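You operate a simulated robot arm through the tools that you are given. There is no shell and no other tool. Be economical: measure what you need, move in short steps, check, and stop when the job is done.

The job below is to be done with a simulated robot arm. You get a single attempt, and the scene is never put back.

## Task
Wipe the lint off the inside of the dryer door and shut it.
Fine: grey pad back in its spot. Set down upright: pad. Where these are worked on the way, their far stop is far enough and under half their travel is too little: dryer door. What is to be rubbed or washed off counts as gone when no trace of it is left.

Only the result counts: the job must be done as asked and must still hold three seconds after the hand-in. Knocking over, shifting, dropping, spilling or breaking anything else fails it.

## Robot
A 6-joint arm with a two-finger parallel gripper, fixed in place. Base frame: the origin is at the foot of the arm, x ahead of it, y to its left, z up. Lengths are in mm, angles in rad, forces in N, time in s.
With the tool pointing down near the work surface it reaches from about 100 to 680 mm from the base axis. Its first joint turns from -2.897 to 2.897 rad. Payload 3.91 kg.
The tool frame sits at the grasp point between the pads (the TCP): z along the fingers, y along the line on which they close. The tips reach 30 mm beyond it. Largest opening 110 mm; finger width 20, thickness 10; the body of the gripper, 48 by 112 mm, starts 55 mm behind the TCP.
Orientation is that of the tool frame in the base frame, as [roll, pitch, yaw] about the fixed x, y, z axes, in that order (R = Rz(yaw) Ry(pitch) Rx(roll)). With the fingers straight down and closing along the base's y, the tool's x points along the base's -x, its y along +y and its z along -z.

## Interface
- The arm moves only by the tool step_arm. Its argument "plan" is text: rows parted by semicolons, each of 7 numbers parted by spaces: the shift along the base's x, y, z in mm, then the turn, a rotation vector about the base's x, y, z in degrees, then the closure, from 0 (fully open) to 1 (shut). In form: x y z ax ay az grip; .... A call has 1 to 10 rows; each row is the pose to reach, as a shift and turn from the pose commanded when the call began. A row lasts 0.2 s, in which the tool goes at most 50 mm and 0.15 rad; a call with a longer step from one row to the next is refused whole, and so is a gripper value outside its range. A pose out of reach is approached as far as the arm can. The call stops where the force on the tool passes 80 N (or 10 N more than at its start, if that is more) or the arm is blocked; 0.2 s more then pass. The fingers move at their own pace (about 45 mm/s each) and stop on an object; they squeeze with about 42 N. The grip force told is the motor's: it shows also when the fingers shut on nothing. Time passes only in rows, and 0.2 s behind the last, so rows that repeat a pose let the fingers close. It gives the time, the measured TCP pose, the force on the tool (base axes), the opening and the grip force at its end, in the units of the frame above (readings bear some noise), with the torque about the TCP (base axes, N m) and any sound that the robot's microphone picked up, and new pictures: "pictures" is both (left out), scene, wrist or none.
- Cameras (640 x 400 px; columns grow to the right, rows downward): "scene" is fixed at [400.4, 650, 1288.4]; the picture's right is [-1.00, 0.02, 0.00], its down [0.01, 0.30, -0.96] and it looks along [-0.02, -0.95, -0.30] (base axes); focal length 296 px, centre (320, 200). "wrist" rides on the gripper at [71, 22, -107] in the tool frame; the picture's right is [-0.29, 0.96, 0.00], its down [-0.76, -0.23, -0.61] and it looks along [-0.58, -0.18, 0.79] (tool axes); focal length 243 px, centre (320, 200). There is no depth. A picture from a camera that has moved, and an enlarged one, comes with that camera's place and axes in the base frame and with its lens.
- slide_trunk(by): slides the trunk up (or, below 0, down) by that many mm; the arm rides with it, the base frame stays. It gives what a move gives, with no picture.
- enlarge(camera, box): a new picture of the part [left, top, right, bottom] of that camera's present view, enlarged. The clock stands still meanwhile.
- hand_in(): hands the job in; it is judged then, once.

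Go step by step. Nothing tells you positions but the pictures and the camera data: compare them with the known pose of the tool, close in by small moves and look again before you grip or let go. The budget is 120 turns and 200 pictures, counting those below and the enlarged ones. Unless the task says otherwise, let go and move clear before handing in, and close with one line.

The tools are called after "Call:" as a command line: name --argument value ..., lists and objects as JSON in quotes. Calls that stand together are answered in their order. step_arm: Moves the arm, as the interface text tells. Its arguments: {"type":"object","properties":{"plan":{"type":"string"},"pictures":{"type":"string","enum":["both","scene","wrist","none"]}},"required":["plan"]} The other tools are called the same way: slide_trunk (by) slides the trunk up or down; enlarge (camera, box) takes an enlarged picture of a part of a camera's view; hand_in () hands the job in.

At the start:

```text
clock: 0.0
tcp_pos: [139.1, -294.6, 1396.3]
tcp_rot: [3.14, -0.001, -3.14]
contact_force: [0.7, 0.5, -0.2]
moment: [-0.04, 0.0, -0.01]
width: 110.1
finger_force: 0.0
trunk travel left (down, up): [-561.0, 29.0]
```

scene: 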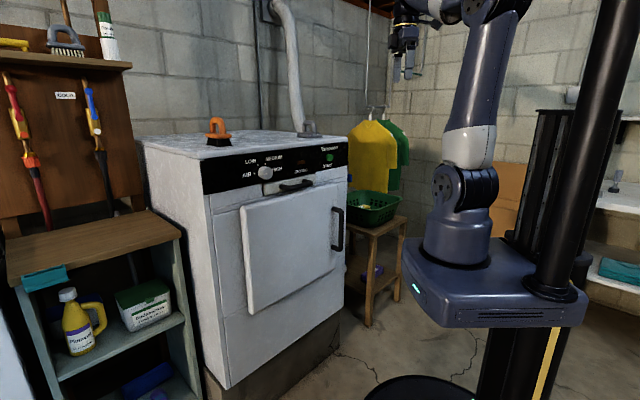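
wrist: 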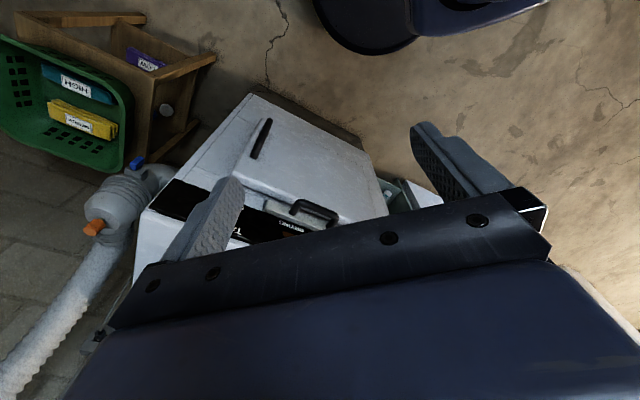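

I see a dryer to the front-left of the arm, with an orange-handled object on its top and a closed-looking door. I'll enlarge the picture to find the pad, the door handle and the door state.

Call:
enlarge --camera "scene" --box '[130, 100, 370, 250]'

Call:
enlarge --camera "scene" --box '[190, 160, 370, 390]'

Call:
enlarge --camera "scene" --box '[0, 0, 200, 125]'

Call:
enlarge --camera "scene" --box '[0, 230, 200, 400]'

Call:
enlarge --camera "wrist" --box '[0, 60, 460, 300]'

```text
2.67 times, centred on (250, 175) of scene
camera zoom: at [400.4, 650.0, 1288.4], right [-1.0, 0.02, 0.0], down [0.01, 0.3, -0.96], along [-0.02, -0.95, -0.3], focal length 790 px, centre (507, 267)
```

zoom: 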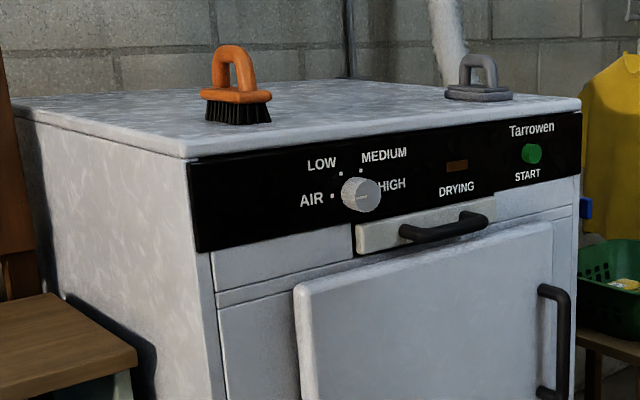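

```text
1.74 times, centred on (280, 275) of scene
camera zoom: at [400.4, 650.0, 1288.4], right [-1.0, 0.02, 0.0], down [0.01, 0.3, -0.96], along [-0.02, -0.95, -0.3], focal length 515 px, centre (390, 70)
```

zoom: 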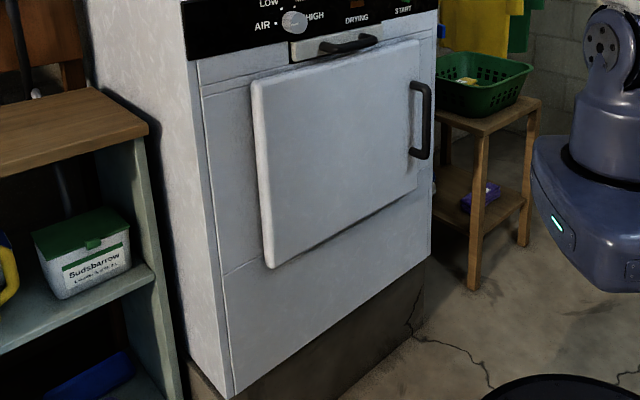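

```text
3.20 times, centred on (100, 62) of scene
camera zoom: at [400.4, 650.0, 1288.4], right [-1.0, 0.02, 0.0], down [0.01, 0.3, -0.96], along [-0.02, -0.95, -0.3], focal length 947 px, centre (1024, 640)
```

zoom: 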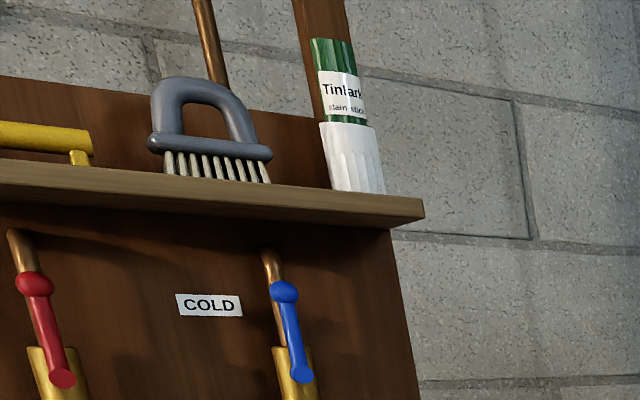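

```text
2.35 times, centred on (100, 315) of scene
camera zoom: at [400.4, 650.0, 1288.4], right [-1.0, 0.02, 0.0], down [0.01, 0.3, -0.96], along [-0.02, -0.95, -0.3], focal length 697 px, centre (838, -71)
```

zoom: 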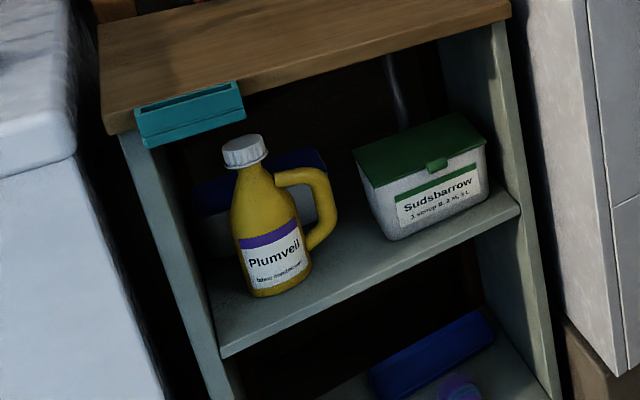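

```text
1.39 times, centred on (230, 180) of wrist
camera zoom: at [67.9, -271.8, 1503.9], right [0.29, 0.96, 0.0], down [0.76, -0.23, 0.61], along [0.58, -0.18, -0.79], focal length 338 px, centre (445, 228)
```

zoom: 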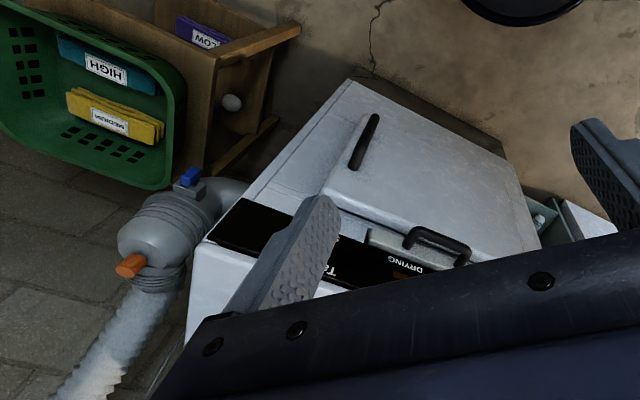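

The grey pad with its arched handle sits at the right rear of the dryer top (z about 1155 mm). The door handle is on the door's right edge. I'll turn the wrist towards the dryer to triangulate better.

Call:
step_arm --plan "0 0 0 0 0 -8 0; 0 0 0 0 0 -16 0; 0 0 0 0 0 -24 0; 0 0 0 0 0 -32 0; 0 0 0 0 0 -40 0; 0 0 0 0 0 -48 0" --pictures "both"

```text
clock: 1.4
tcp_pos: [138.5, -294.3, 1395.0]
tcp_rot: [3.14, 0.0, 2.303]
contact_force: [0.1, -0.1, -0.8]
moment: [0.01, 0.01, -0.01]
width: 109.9
finger_force: 0.2
trunk travel left (down, up): [-561.0, 29.0]
camera wrist: at [107.8, -226.1, 1503.5], right [0.91, 0.42, 0.0], down [0.34, -0.72, 0.61], along [0.26, -0.55, -0.79], focal length 243 px, centre (320, 200)
```

scene: 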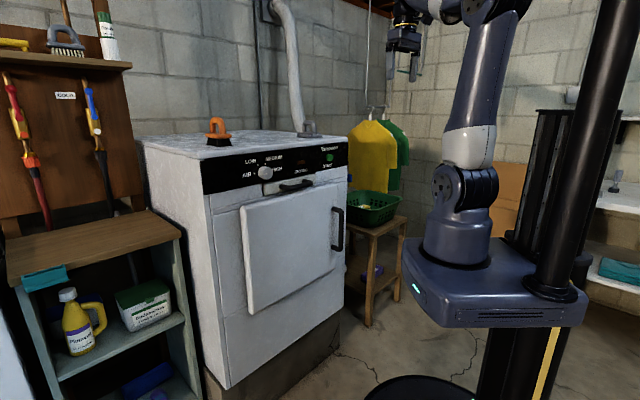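
wrist: 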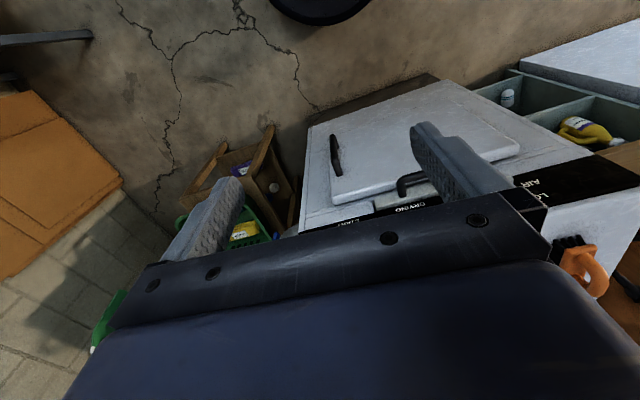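

The pad is hidden behind the gripper in this view. I'll tilt the tool forward to bring the dryer top into view.

Call:
step_arm --plan "0 0 0 -5.9 -5.4 0 0; 0 0 0 -11.8 -10.7 0 0; 0 0 0 -17.8 -16.1 0 0; 0 0 0 -23.7 -21.4 0 0; 0 0 0 -29.6 -26.8 0 0" --pictures "wrist"

```text
clock: 2.6
tcp_pos: [138.9, -294.9, 1396.2]
tcp_rot: [3.141, 0.7, 2.305]
contact_force: [0.5, 0.8, 0.6]
moment: [0.01, -0.01, -0.03]
width: 110.1
finger_force: 0.0
trunk travel left (down, up): [-561.0, 29.0]
camera wrist: at [72.6, -187.1, 1433.3], right [0.86, 0.48, 0.19], down [-0.04, -0.3, 0.95], along [0.51, -0.83, -0.23], focal length 243 px, centre (320, 200)
```

wrist: 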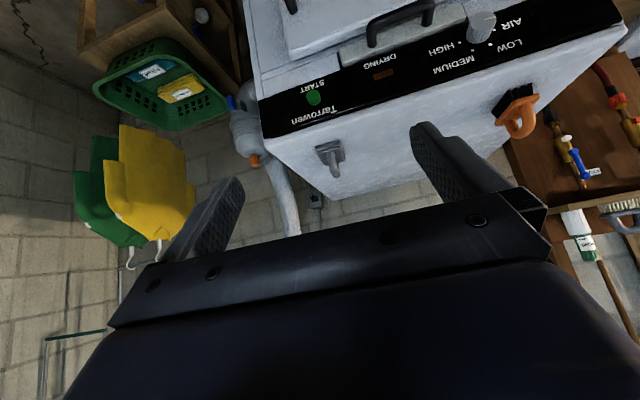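

Now the dryer top, the pad and the controls are visible, upside down. I'll enlarge for accuracy.

Call:
enlarge --camera "wrist" --box '[230, 60, 430, 220]'

Call:
enlarge --camera "wrist" --box '[220, 0, 640, 160]'

```text
2.50 times, centred on (330, 140) of wrist
camera zoom: at [72.6, -187.1, 1433.3], right [0.86, 0.48, 0.19], down [-0.04, -0.3, 0.95], along [0.51, -0.83, -0.23], focal length 606 px, centre (295, 350)
```

zoom: 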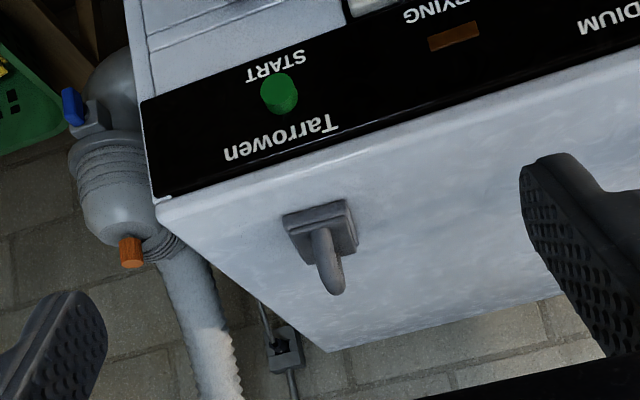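

```text
1.52 times, centred on (430, 80) of wrist
camera zoom: at [72.6, -187.1, 1433.3], right [0.86, 0.48, 0.19], down [-0.04, -0.3, 0.95], along [0.51, -0.83, -0.23], focal length 370 px, centre (152, 383)
```

zoom: 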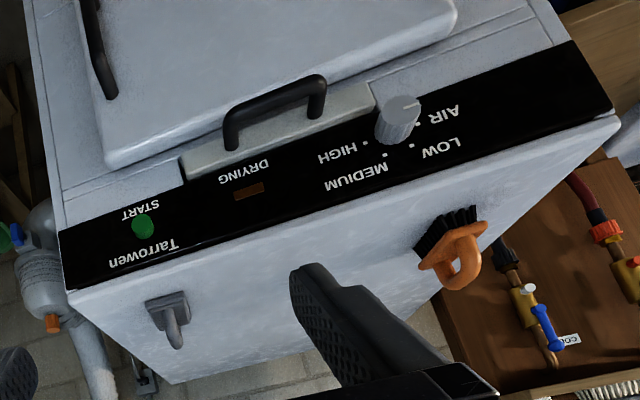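

The dryer stands at about 45°, with its front normal near (-0.71, 0.70) and its top at z≈1160. The pad is near (425, -670) and the door handle near (300, -530, 900). I'll slide the trunk down to door height and look again before opening the door.

Call:
slide_trunk --by -350

Call:
step_arm --plan "0 0 0 0 0 0 0" --pictures "both"

```text
clock: 6.0
tcp_pos: [138.7, -294.9, 1045.9]
tcp_rot: [3.14, 0.696, 2.304]
contact_force: [-0.9, 0.8, 0.7]
moment: [-0.03, 0.01, -0.01]
width: 109.9
finger_force: 0.1
trunk travel left (down, up): [-211.0, 379.0]
```

```text
clock: 6.4
tcp_pos: [137.8, -294.1, 1046.1]
tcp_rot: [3.14, 0.695, 2.304]
contact_force: [-0.5, -0.8, 0.5]
moment: [-0.05, 0.01, 0.02]
width: 110.1
finger_force: 0.1
trunk travel left (down, up): [-211.0, 379.0]
camera wrist: at [72.6, -187.3, 1083.4], right [0.86, 0.48, 0.19], down [-0.04, -0.3, 0.95], along [0.51, -0.83, -0.24], focal length 243 px, centre (320, 200)
```

scene: 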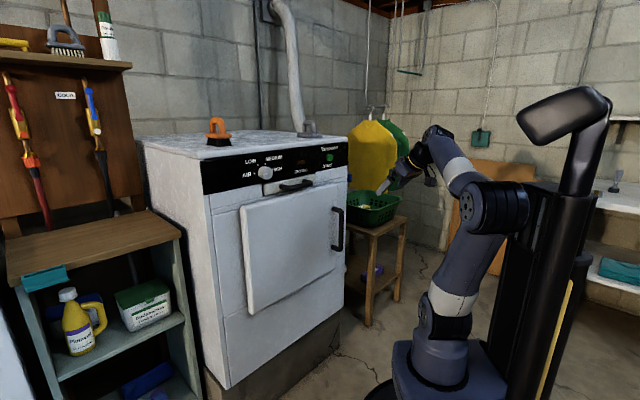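
wrist: 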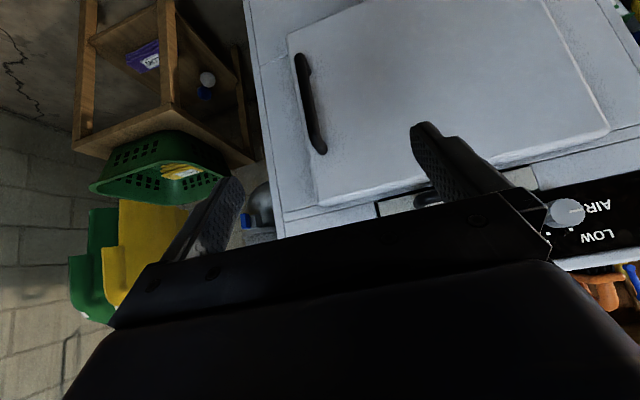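

The handle bar spans roughly z 690–880 around (295, -520). I'll bring the tool horizontal, facing the dryer, about 150 mm short of it.

Call:
step_arm --plan "7.4 -17 -37 -5.2 -4.9 0.4 0; 14.9 -34 -75 -10.3 -9.9 0.9 0; 22 -51 -112 -15.5 -14.8 1.3 0; 30 -68 -149 -20.7 -19.7 1.7 0; 37 -86 -186 -25.9 -24.6 2.1 0; 44.6 -103 -224 -31 -29.6 2.6 0; 52 -120 -261 -36.2 -34.5 3 0; 52 -120 -261 -36.2 -34.5 3 0" --pictures "both"

```text
clock: 8.2
tcp_pos: [190.4, -415.6, 784.9]
tcp_rot: [1.372, 1.57, 0.589]
contact_force: [0.2, -0.2, -1.0]
moment: [0.0, 0.02, 0.0]
width: 110.1
finger_force: 0.0
trunk travel left (down, up): [-211.0, 379.0]
camera wrist: at [130.9, -324.0, 714.1], right [0.67, 0.68, 0.29], down [-0.59, 0.26, 0.76], along [0.44, -0.68, 0.58], focal length 243 px, centre (320, 200)
```

scene: 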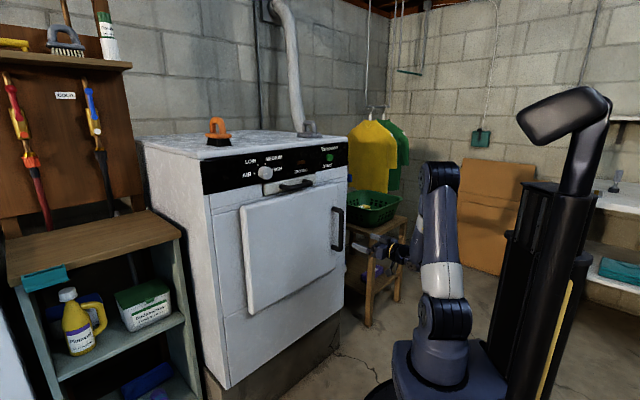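
wrist: 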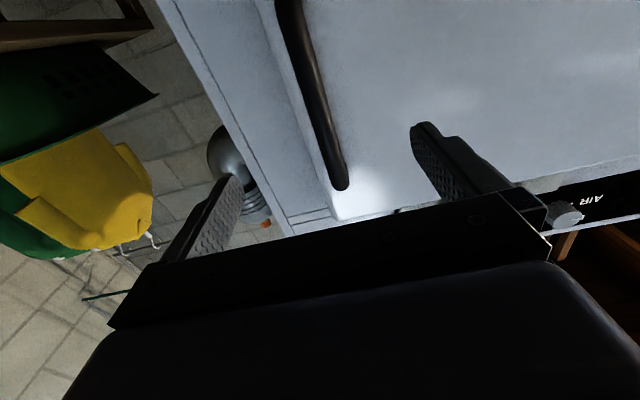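

The tool axis lines up with the handle bar, which is about 140–155 mm ahead. I'll advance 110 mm and look.

Call:
step_arm --plan "26 -26 0 0 0 0 0.2; 52 -52 0 0 0 0 0.3; 78 -77.5 0 0 0 0 0.3; 78 -77.5 0 0 0 0 0.3" --pictures "both"

Call:
enlarge --camera "scene" --box '[300, 190, 420, 270]'

```text
clock: 9.2
tcp_pos: [268.1, -491.5, 784.2]
tcp_rot: [3.132, 1.569, 2.349]
contact_force: [-0.4, 0.4, 0.4]
moment: [0.03, 0.01, -0.04]
width: 77.0
finger_force: 0.0
trunk travel left (down, up): [-211.0, 379.0]
camera wrist: at [208.4, -399.6, 714.0], right [0.67, 0.68, 0.29], down [-0.59, 0.26, 0.76], along [0.44, -0.68, 0.58], focal length 243 px, centre (320, 200)
```

scene: 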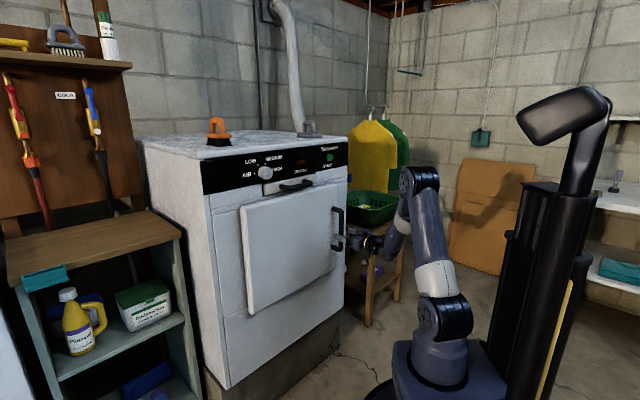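
wrist: 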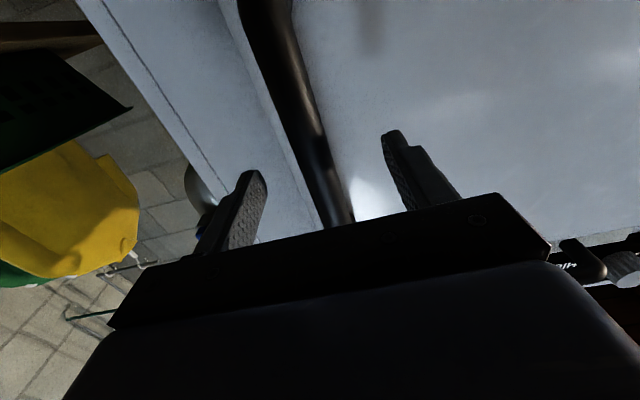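

```text
5.00 times, centred on (360, 230) of scene
camera zoom: at [400.4, 650.0, 1288.4], right [-1.0, 0.02, 0.0], down [0.01, 0.3, -0.96], along [-0.02, -0.95, -0.3], focal length 1480 px, centre (120, 50)
```

zoom: 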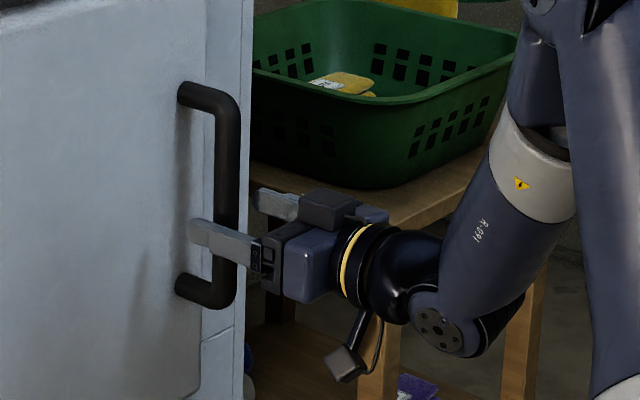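

The fingers straddle the bar, in the lower part of the handle. I'll close on it.

Call:
step_arm --plan "0 0 15 0 0 0 0.3; 0 0 15 0 0 0 0.6; 0 0 15 0 0 0 1; 0 0 15 0 0 0 1; 0 0 15 0 0 0 1; 0 0 15 0 0 0 1" --pictures "wrist"

Call:
enlarge --camera "scene" --box '[300, 190, 420, 270]'

```text
clock: 10.6
tcp_pos: [265.9, -493.1, 799.7]
tcp_rot: [2.185, 1.57, 1.398]
contact_force: [-13.8, -10.8, 0.5]
moment: [0.2, 0.39, -0.72]
width: 21.6
finger_force: 45.2
trunk travel left (down, up): [-211.0, 379.0]
camera wrist: at [206.8, -400.4, 728.9], right [0.68, 0.68, 0.29], down [-0.59, 0.26, 0.76], along [0.44, -0.69, 0.58], focal length 243 px, centre (320, 200)
```

wrist: 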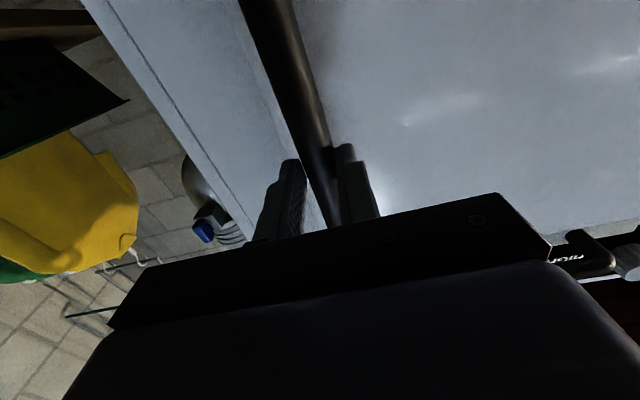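

```text
5.00 times, centred on (360, 230) of scene
camera zoom: at [400.4, 650.0, 1288.4], right [-1.0, 0.02, 0.0], down [0.01, 0.3, -0.96], along [-0.02, -0.95, -0.3], focal length 1480 px, centre (120, 50)
```

zoom: 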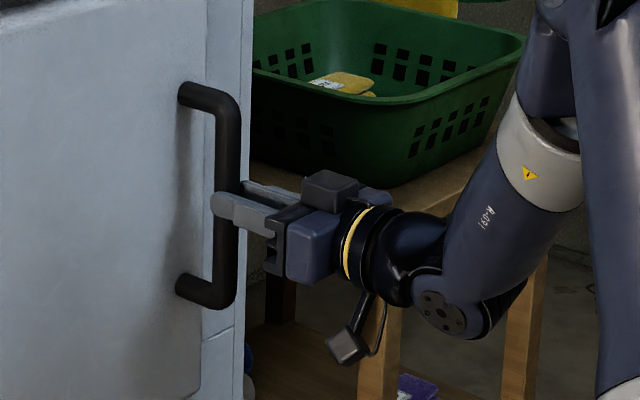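

The bar is gripped. The door's far edge, and so the hinge, should be near (614, -261), so I'll pull on a short arc of 10° and check the forces.

Call:
step_arm --plan "-11.7 18.5 0 0 0 -3 1; -22.3 37.6 0 0 0 -6 1; -35 64 0 0 0 -10 1" --pictures "both"

```text
clock: 11.4
tcp_pos: [232.7, -427.0, 800.0]
tcp_rot: [2.678, 1.564, 1.722]
contact_force: [-19.7, -8.6, -12.2]
moment: [0.44, 0.18, -0.39]
width: 21.7
finger_force: 45.1
trunk travel left (down, up): [-211.0, 379.0]
camera wrist: at [189.5, -326.8, 729.6], right [0.78, 0.55, 0.29], down [-0.54, 0.36, 0.76], along [0.31, -0.75, 0.58], focal length 243 px, centre (320, 200)
```

scene: 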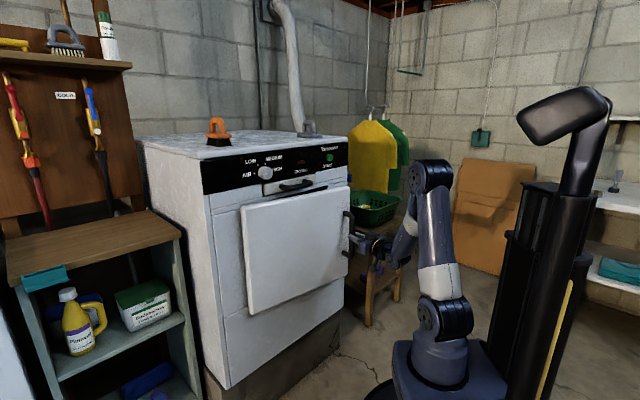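
wrist: 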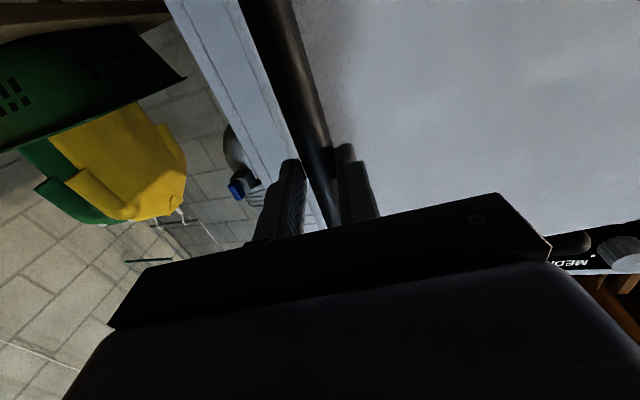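

The door opens freely. I'll pull it further to about 28°, then release and push it from the inside.

Call:
step_arm --plan "-15.3 40.8 0 0 0 -5.5 1; -26.2 82.9 0 0 0 -11 1; -32.6 125.9 0 0 0 -16.5 1" --pictures "both"

```text
clock: 12.0
tcp_pos: [204.9, -351.4, 807.6]
tcp_rot: [-2.731, 1.538, 2.503]
contact_force: [74.7, 22.1, -8.6]
moment: [0.36, -0.14, 2.12]
width: 21.0
finger_force: 45.6
out of reach, approached as far as the arm can: row 1, 2, 3
trunk travel left (down, up): [-211.0, 379.0]
stopped in row 3: the force on the tool passed its limit at 115 N (the readings are from after the stop); the commanded pose is now the measured one
camera wrist: at [168.8, -244.1, 740.0], right [0.84, 0.47, 0.28], down [-0.48, 0.4, 0.78], along [0.26, -0.79, 0.56], focal length 243 px, centre (320, 200)
```

scene: 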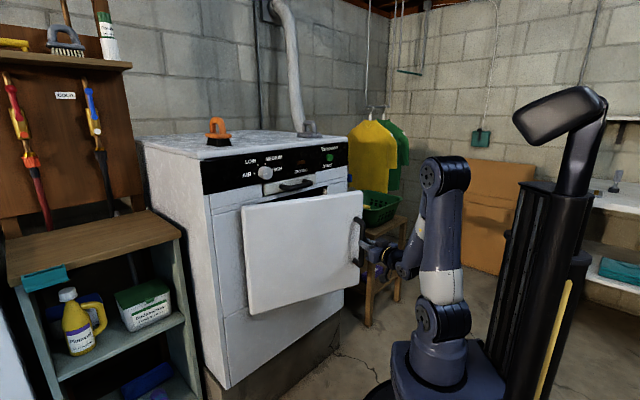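
wrist: 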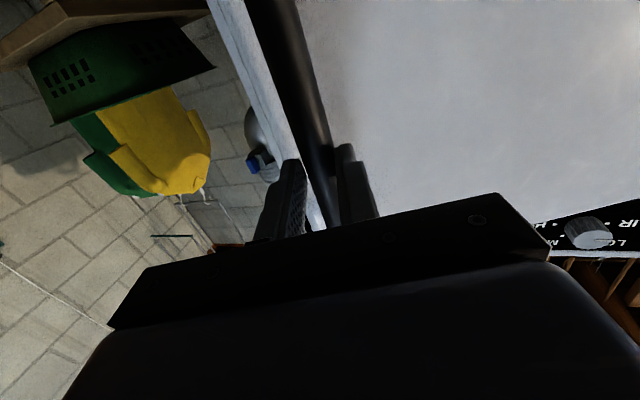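

The arm hit its near-reach limit with the door about 21° open, which is wide enough to get fingertips behind the edge. I'll let go and back off.

Call:
step_arm --plan "0 0 0 0 0 0 0.5; 0 0 0 0 0 0 0.3; 0 0 0 0 0 0 0.3; -12 21 0 0 0 0 0.3; -25 43 0 0 0 0 0.3" --pictures "both"

```text
clock: 13.2
tcp_pos: [168.4, -323.9, 823.9]
tcp_rot: [-0.835, 1.551, -1.918]
contact_force: [-0.4, -0.4, 0.1]
moment: [0.02, 0.0, -0.02]
width: 77.2
finger_force: 0.0
trunk travel left (down, up): [-211.0, 379.0]
camera wrist: at [137.6, -219.3, 749.7], right [0.85, 0.45, 0.28], down [-0.48, 0.44, 0.76], along [0.22, -0.77, 0.59], focal length 243 px, centre (320, 200)
```

scene: 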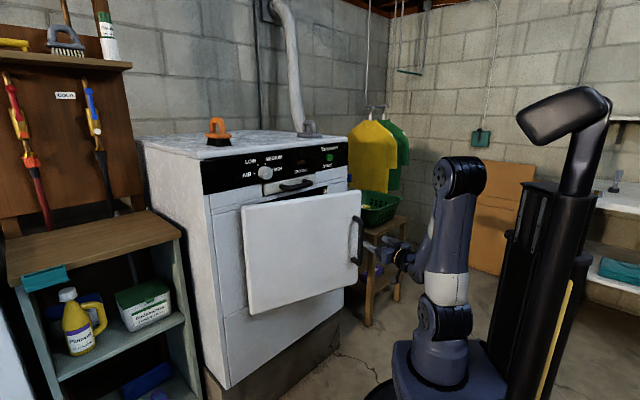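
wrist: 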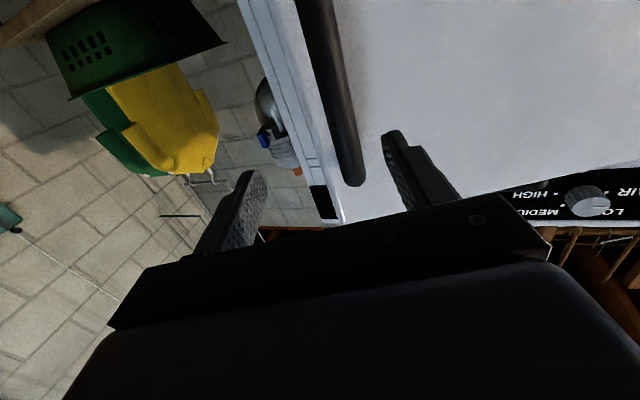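

The gripper is clear of the handle. I'll raise the trunk and bring the tool to pointing down, so the closed fingers can drop behind the door's free edge and push it open.

Call:
slide_trunk --by 250

Call:
step_arm --plan "0 0 8 7.4 3.9 0 0.6; 0 0 16 14.8 7.9 0 1; 0 0 24 22.2 11.8 0 1; 0 0 32 29.6 15.8 0 1; 0 0 40 37 19.7 0 1; 0 0 48 44.4 23.7 0 1; 0 0 56 51.8 27.6 0 1; 0 0 64 59.1 31.5 0 1; 0 0 72 66.5 35.5 0 1; 0 0 80 73.9 39.4 0 1" --pictures "none"

```text
clock: 15.8
tcp_pos: [169.1, -322.7, 1070.6]
tcp_rot: [-0.958, 1.549, -2.04]
contact_force: [0.1, -0.4, 0.3]
moment: [-0.02, -0.01, 0.03]
width: 77.1
finger_force: 0.0
trunk travel left (down, up): [-461.0, 129.0]
```

```text
clock: 18.0
tcp_pos: [168.6, -311.2, 1140.4]
tcp_rot: [3.139, 0.084, 2.065]
contact_force: [-0.1, 0.8, -0.1]
moment: [0.01, 0.04, 0.0]
width: 0.1
finger_force: 37.5
trunk travel left (down, up): [-461.0, 129.0]
```

The tool now points nearly straight down. I'll move over the gap behind the door edge and look.

Call:
step_arm --plan "20 -30 0 1 0.6 4 1; 45 -70 0 2 1.2 8 1; 70 -108 0 3 1.8 12 1; 95 -146 0 4.2 2.3 16.9 1; 120 -180 0 4.2 2.3 16.9 1; 120 -180 0 4.2 2.3 16.9 1" --pictures "both"

```text
clock: 19.4
tcp_pos: [290.8, -491.5, 1139.5]
tcp_rot: [3.128, 0.001, 2.358]
contact_force: [1.0, 0.1, -0.3]
moment: [0.03, 0.03, -0.02]
width: 0.1
finger_force: 37.3
trunk travel left (down, up): [-461.0, 129.0]
camera wrist: at [255.0, -426.3, 1248.2], right [0.88, 0.47, 0.01], down [0.37, -0.7, 0.61], along [0.3, -0.53, -0.8], focal length 243 px, centre (320, 200)
```

scene: 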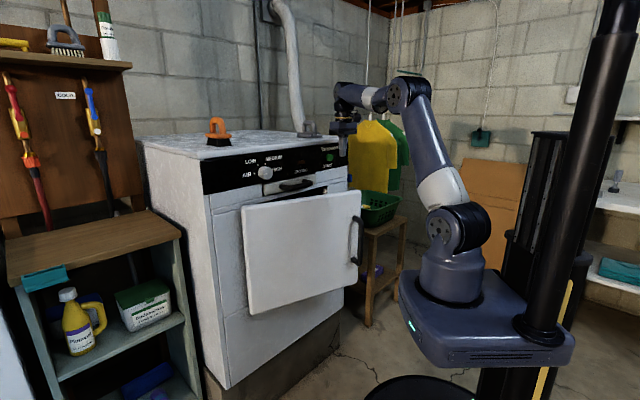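
wrist: 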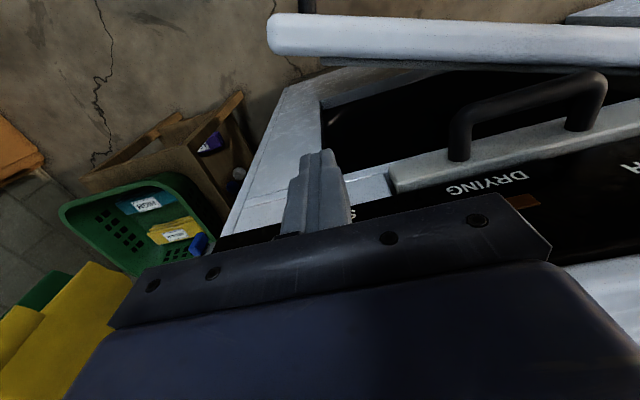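

The closed fingers are above the gap, with the door's inner edge corner at about (235, -467, 985). I'll descend so the tips hang behind the door.

Call:
step_arm --plan "0 0 -45 0 0 0 1; 0 0 -90 0 0 0 1; 0 0 -135 0 0 0 1; 0 0 -178 0 0 0 1; 0 0 -178 0 0 0 1" --pictures "both"

```text
clock: 20.6
tcp_pos: [289.3, -492.5, 961.1]
tcp_rot: [3.128, 0.005, 2.356]
contact_force: [0.4, -0.5, 0.3]
moment: [0.01, -0.01, 0.01]
width: 0.0
finger_force: 37.9
trunk travel left (down, up): [-461.0, 129.0]
camera wrist: at [254.0, -426.4, 1068.1], right [0.88, 0.47, 0.01], down [0.37, -0.7, 0.61], along [0.3, -0.53, -0.79], focal length 243 px, centre (320, 200)
```

scene: 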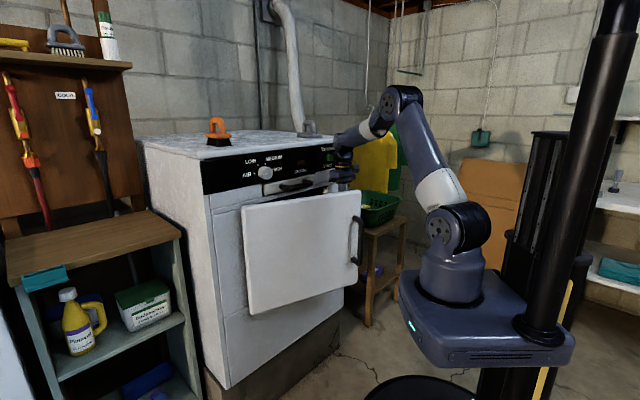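
wrist: 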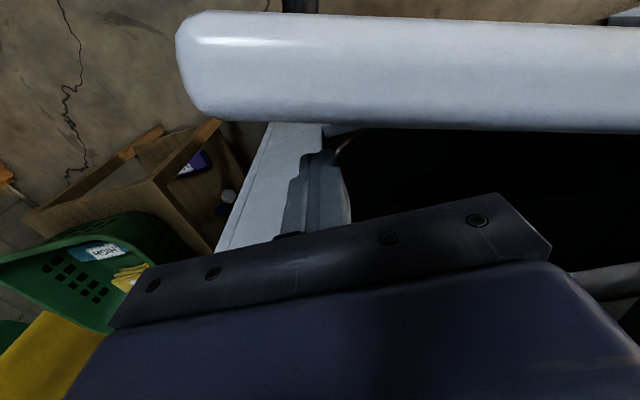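

The tips are behind the door and clear of the drawer handle. I'll push the door open along the hinge arc, turning the tool with it.

Call:
step_arm --plan "-22.4 35.2 0 0 0 -6 1; -40.9 72.6 0 0 0 -12 1; -55.5 111.7 0 0 0 -18 1; -65.8 152.2 0 0 0 -24 1; -72 193.5 0 0 0 -30 1" --pictures "both"

```text
clock: 21.8
tcp_pos: [217.0, -298.0, 960.9]
tcp_rot: [3.129, 0.004, 1.833]
contact_force: [-0.5, 0.4, 0.0]
moment: [0.05, -0.01, -0.01]
width: 0.1
finger_force: 37.7
trunk travel left (down, up): [-461.0, 129.0]
camera wrist: at [219.3, -222.5, 1069.3], right [1.0, -0.03, 0.01], down [-0.03, -0.79, 0.61], along [-0.01, -0.61, -0.79], focal length 243 px, centre (320, 200)
```

scene: 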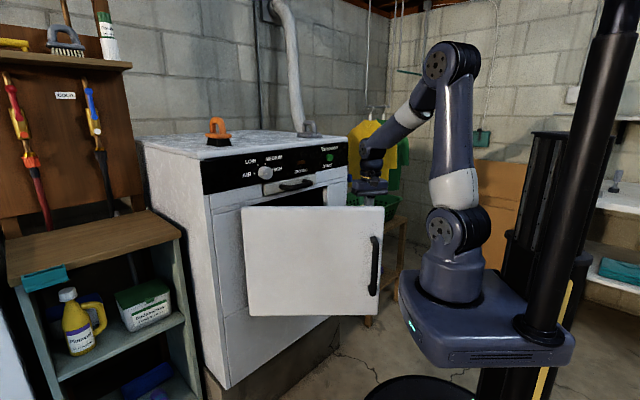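
wrist: 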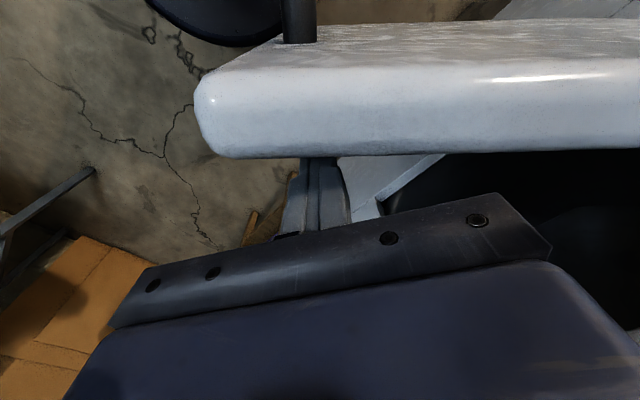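

The door is at about 45° and swinging freely. The door edge should pass roughly 50 mm from the platform corner, so I'll continue carefully.

Call:
step_arm --plan "-1.7 41.7 0 0 0 -6 1; 1 83.3 0 0 0 -12 1; 8 124.5 0 0 0 -18 1" --pictures "both"

```text
clock: 22.6
tcp_pos: [224.4, -171.7, 960.3]
tcp_rot: [3.129, 0.003, 1.519]
contact_force: [-0.1, -0.8, 0.1]
moment: [0.0, 0.04, 0.03]
width: 0.1
finger_force: 37.6
trunk travel left (down, up): [-461.0, 129.0]
camera wrist: at [249.4, -101.0, 1068.6], right [0.94, -0.34, 0.01], down [-0.28, -0.74, 0.61], along [-0.2, -0.57, -0.79], focal length 243 px, centre (320, 200)
```

scene: 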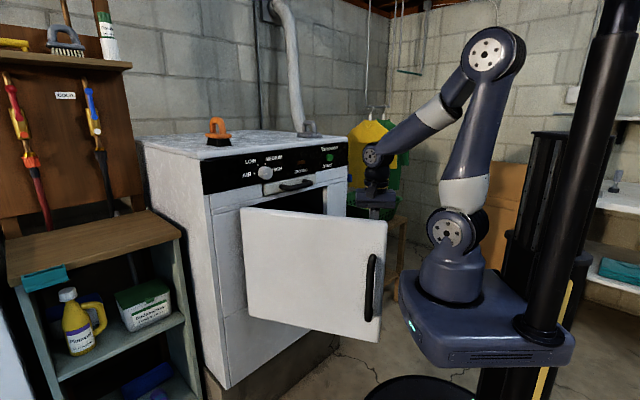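
wrist: 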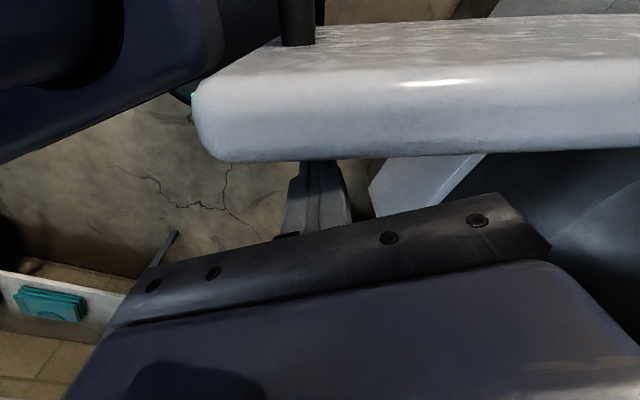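

The door edge cleared the platform. I'll keep pushing towards fully open.

Call:
step_arm --plan "20.8 37.7 0 0 0 -6 1; 47 70.5 0 0 0 -12 1; 80 104 0 0 0 -19 1; 117.6 131 0 0 0 -26 1; 153.5 155.3 0 0 0 -33 1" --pictures "both"

```text
clock: 23.8
tcp_pos: [377.2, -17.0, 960.3]
tcp_rot: [3.129, 0.003, 0.943]
contact_force: [-0.5, -0.4, 0.6]
moment: [0.02, 0.0, 0.03]
width: 0.0
finger_force: 37.6
trunk travel left (down, up): [-461.0, 129.0]
camera wrist: at [437.5, 29.7, 1068.0], right [0.6, -0.8, 0.01], down [-0.64, -0.47, 0.61], along [-0.48, -0.38, -0.79], focal length 243 px, centre (320, 200)
```

scene: 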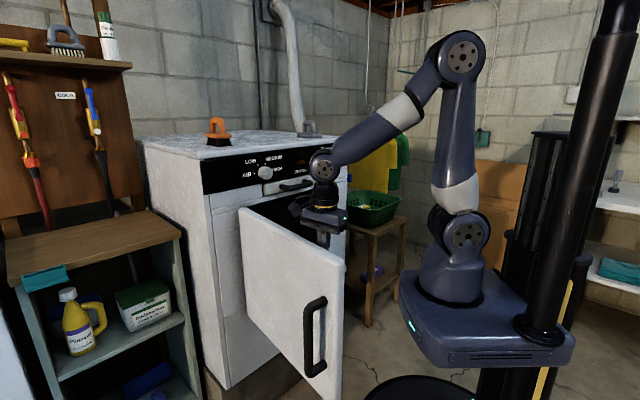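
wrist: 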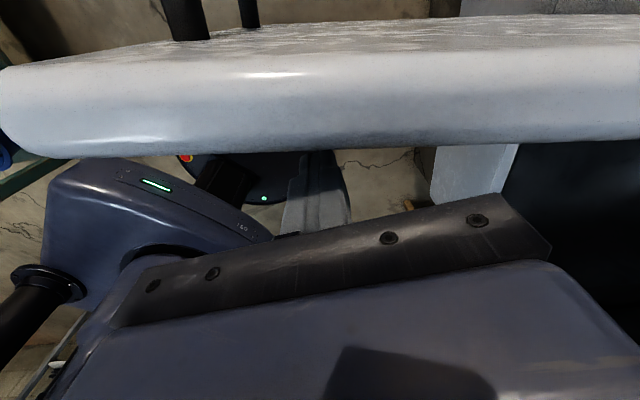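

The door is near 90°. I'll push about 20° more to make room for wiping.

Call:
step_arm --plan "27.5 23.9 0 0 0 -6 1; 56.6 44.3 0 0 0 -12 1; 87.8 61.6 0 0 0 -18 1; 110 70 0 0 0 -22 1" --pictures "both"

```text
clock: 25.0
tcp_pos: [471.8, 46.2, 960.1]
tcp_rot: [3.139, 0.035, 0.555]
contact_force: [-52.0, -19.6, 26.5]
moment: [0.41, -1.85, -0.63]
width: 0.0
finger_force: 37.1
trunk travel left (down, up): [-461.0, 129.0]
stopped in row 4: the force on the tool passed its limit at 83 N (the readings are from after the stop); the commanded pose is now the measured one
camera wrist: at [547.8, 68.6, 1065.0], right [0.26, -0.97, 0.01], down [-0.75, -0.19, 0.64], along [-0.61, -0.17, -0.77], focal length 243 px, centre (320, 200)
```

scene: 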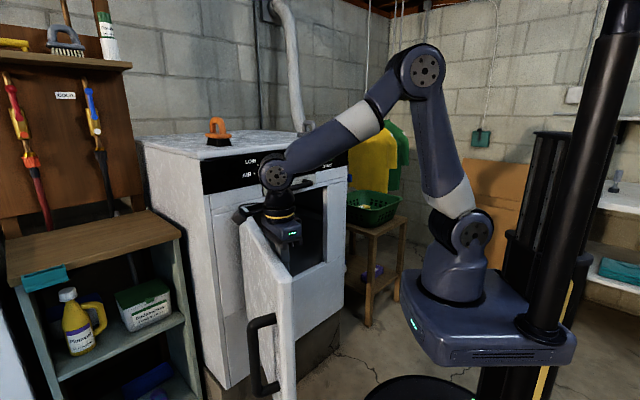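
wrist: 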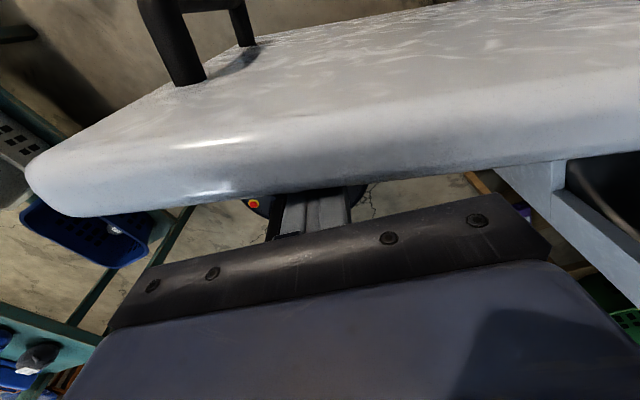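

The door is at its far stop, around 108° open. I'll back off the inner face, rise, and turn back towards the pad on the dryer top.

Call:
step_arm --plan "-36 -17 0 0 0 0 1; -72 -34 0 0 0 0 1; -72 -34 45 0 0 0 1; -72 -34 90 0 0 0 1; -72 -34 135 0 0 0 1; -72 -34 180 0 0 8 0.6; -72 -60 220 0 0 16 0.3; -72 -90 260 0 0 24 0.3; -72 -120 290 0 0 32 0.3; -72 -150 300 0 0 40 0.3" --pictures "none"

Call:
step_arm --plan "0 -20 0 0 0 8 0.3; 0 -50 0 0 0 16 0.3; 0 -80 0 0 0 24 0.3; 0 -110 0 0 0 32 0.3; 0 -140 0 0 0 40 0.3; 0 -170 0 0 0 48 0.3; 0 -200 0 0 0 56 0.3; 0 -230 0 0 0 64 0.3" --pictures "both"

```text
clock: 27.2
tcp_pos: [406.0, -101.8, 1258.1]
tcp_rot: [3.137, 0.028, 1.254]
contact_force: [0.3, 0.3, 0.2]
moment: [-0.02, 0.02, 0.02]
width: 77.0
finger_force: 0.1
trunk travel left (down, up): [-461.0, 129.0]
```

```text
clock: 29.0
tcp_pos: [407.4, -331.9, 1256.4]
tcp_rot: [3.139, 0.029, 2.372]
contact_force: [-0.4, 0.7, 0.6]
moment: [0.01, 0.01, 0.02]
width: 77.0
finger_force: 0.1
trunk travel left (down, up): [-461.0, 129.0]
camera wrist: at [369.8, -264.2, 1362.0], right [0.87, 0.49, 0.01], down [0.37, -0.68, 0.63], along [0.31, -0.55, -0.78], focal length 243 px, centre (320, 200)
```

scene: 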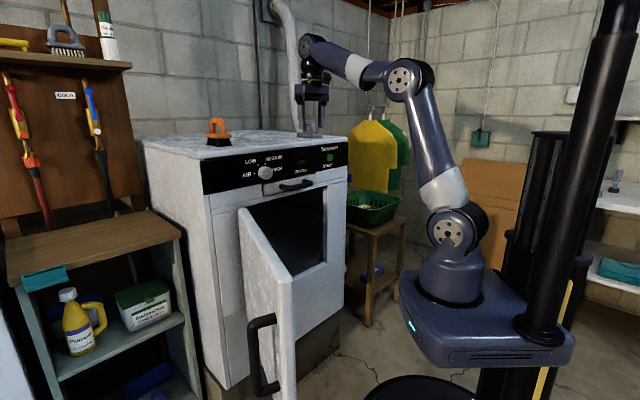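
wrist: 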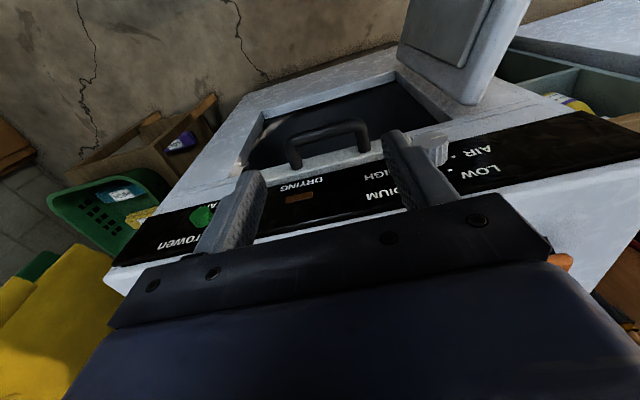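

The door interior is exposed. I'll raise the trunk fully for reach over the dryer top and tilt the tool forward to view the pad.

Call:
slide_trunk --by 125

Call:
step_arm --plan "0 0 -10 -5.6 -5.7 0 0; 0 0 -20 -11.1 -11.5 0 0; 0 0 -30 -16.7 -17.2 0 0; 0 0 -40 -22.3 -23 0 0; 0 0 -50 -27.8 -28.7 0 0; 0 0 -60 -33 -34 0 0; 0 0 -60 -33 -34 0 0" --pictures "wrist"

```text
clock: 30.5
tcp_pos: [407.7, -332.1, 1381.7]
tcp_rot: [3.137, 0.03, 2.37]
contact_force: [-0.2, 0.2, -0.7]
moment: [-0.01, -0.02, 0.01]
width: 76.8
finger_force: 0.0
trunk travel left (down, up): [-586.0, 4.0]
```

```text
clock: 32.1
tcp_pos: [407.7, -332.8, 1321.9]
tcp_rot: [3.137, 0.859, 2.37]
contact_force: [-0.2, 0.5, -0.3]
moment: [-0.03, -0.01, 0.05]
width: 110.0
finger_force: 0.0
trunk travel left (down, up): [-586.0, 4.0]
camera wrist: at [331.3, -227.2, 1337.9], right [0.8, 0.56, 0.22], down [-0.14, -0.19, 0.97], along [0.58, -0.81, -0.08], focal length 243 px, centre (320, 200)
```

wrist: 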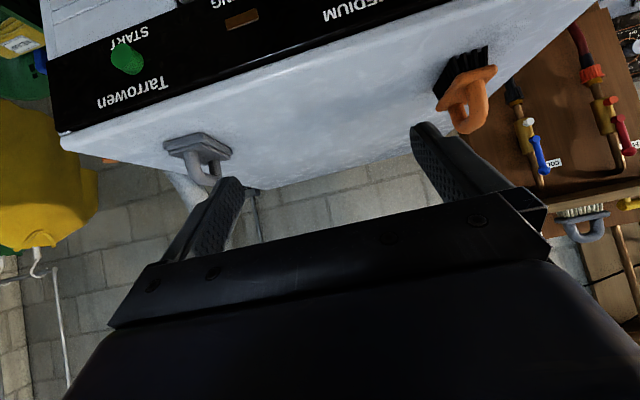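

Call:
enlarge --camera "wrist" --box '[140, 100, 280, 200]'

Call:
enlarge --camera "scene" --box '[275, 90, 355, 150]'

Call:
enlarge --camera "scene" --box '[220, 180, 350, 310]'

```text
4.00 times, centred on (210, 150) of wrist
camera zoom: at [331.3, -227.2, 1337.9], right [0.8, 0.56, 0.22], down [-0.14, -0.19, 0.97], along [0.58, -0.81, -0.08], focal length 970 px, centre (760, 400)
```

zoom: 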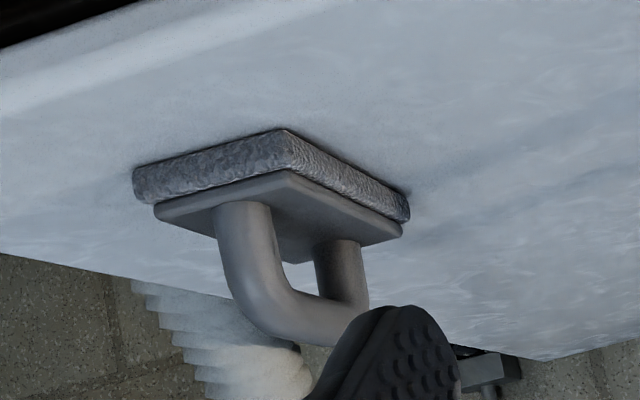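

```text
6.67 times, centred on (315, 120) of scene
camera zoom: at [400.4, 650.0, 1288.4], right [-1.0, 0.02, 0.0], down [0.01, 0.3, -0.96], along [-0.02, -0.95, -0.3], focal length 1974 px, centre (353, 733)
```

zoom: 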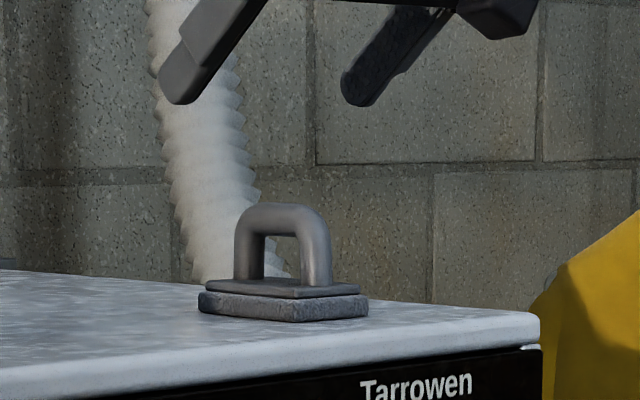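

```text
3.08 times, centred on (285, 245) of scene
camera zoom: at [400.4, 650.0, 1288.4], right [-1.0, 0.02, 0.0], down [0.01, 0.3, -0.96], along [-0.02, -0.95, -0.3], focal length 911 px, centre (428, 62)
```

zoom: 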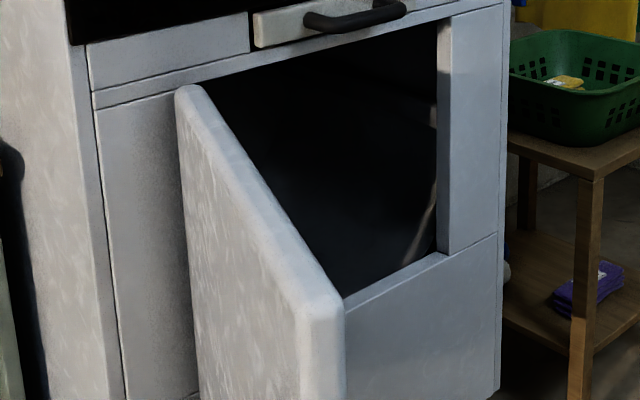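

The pad measures about 67 × 105 mm, long side front to back. Its handle bar is centred near (426, -682, 1222) and runs front to back. I'll move to a tilted hover 90 mm short of it to test the reach.

Call:
step_arm --plan "-4 -44 0 1 1 0 0; -8 -88 0 2 2 0 0; -12 -132 0 3 3 0 0; -16 -176 0 4 4 0 0; -20 -220 0 5 5 0 0; -24 -264 -10 6.4 6.6 0 0; -27 -304 -25 6.4 6.6 0 0; -27 -304 -25 6.4 6.6 0 0" --pictures "both"

Call:
enlarge --camera "scene" --box '[275, 90, 355, 150]'

```text
clock: 33.9
tcp_pos: [381.8, -635.6, 1297.0]
tcp_rot: [3.137, 0.697, 2.37]
contact_force: [-0.6, 0.0, -0.3]
moment: [-0.02, -0.04, 0.0]
width: 109.8
finger_force: 0.1
trunk travel left (down, up): [-586.0, 4.0]
camera wrist: at [309.6, -533.6, 1333.4], right [0.83, 0.53, 0.19], down [-0.02, -0.3, 0.95], along [0.56, -0.79, -0.24], focal length 243 px, centre (320, 200)
```

scene: 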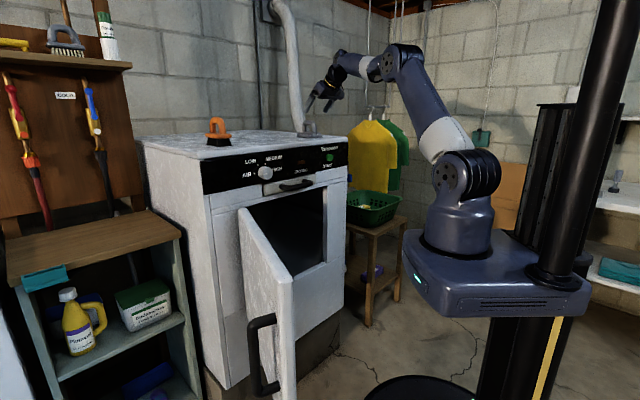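
wrist: 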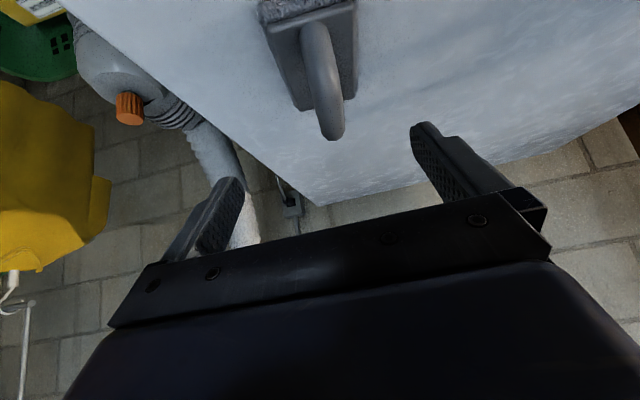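

```text
6.67 times, centred on (315, 120) of scene
camera zoom: at [400.4, 650.0, 1288.4], right [-1.0, 0.02, 0.0], down [0.01, 0.3, -0.96], along [-0.02, -0.95, -0.3], focal length 1974 px, centre (353, 733)
```

zoom: 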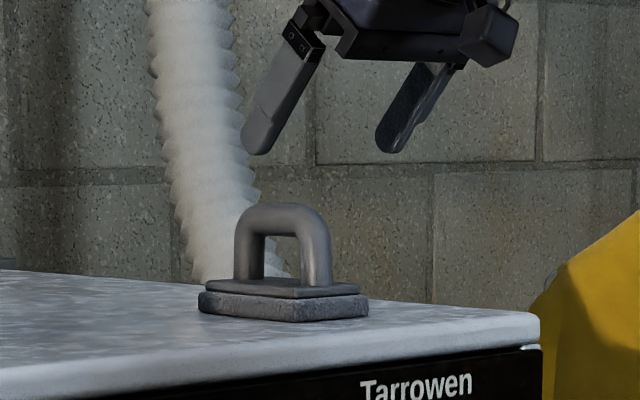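

Reach is fine with about 40° of tilt. The handle centre looks nearer (424, -664), with a small sideways offset, so I'll correct, come to 40 mm short and check.

Call:
step_arm --plan "10 -3 -19 0 0 0 0; 20 -6.4 -38 0 0 0 0; 20 -6.4 -38 0 0 0 0" --pictures "wrist"

Call:
enlarge --camera "scene" --box '[275, 90, 355, 150]'

```text
clock: 34.7
tcp_pos: [402.2, -642.2, 1258.4]
tcp_rot: [3.137, 0.696, 2.37]
contact_force: [-0.1, -0.1, -0.3]
moment: [-0.01, 0.01, -0.03]
width: 110.1
finger_force: 0.0
trunk travel left (down, up): [-586.0, 4.0]
camera wrist: at [329.5, -539.6, 1295.5], right [0.83, 0.53, 0.19], down [-0.02, -0.3, 0.95], along [0.56, -0.79, -0.24], focal length 243 px, centre (320, 200)
```

wrist: 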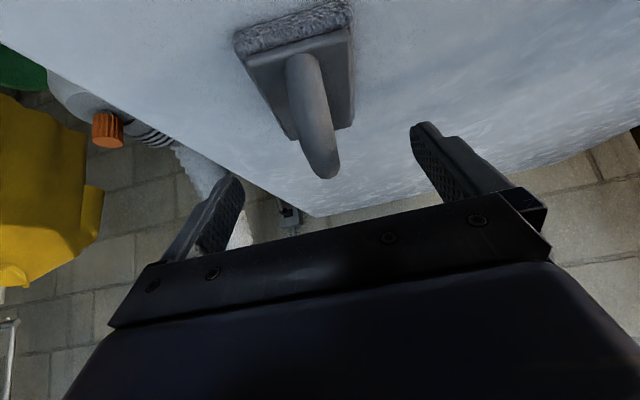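

```text
6.67 times, centred on (315, 120) of scene
camera zoom: at [400.4, 650.0, 1288.4], right [-1.0, 0.02, 0.0], down [0.01, 0.3, -0.96], along [-0.02, -0.95, -0.3], focal length 1974 px, centre (353, 733)
```

zoom: 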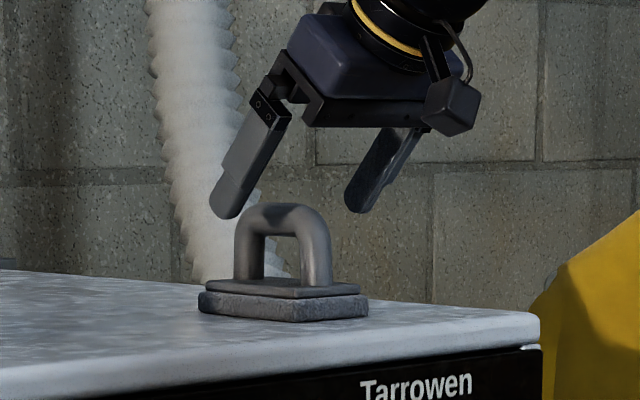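

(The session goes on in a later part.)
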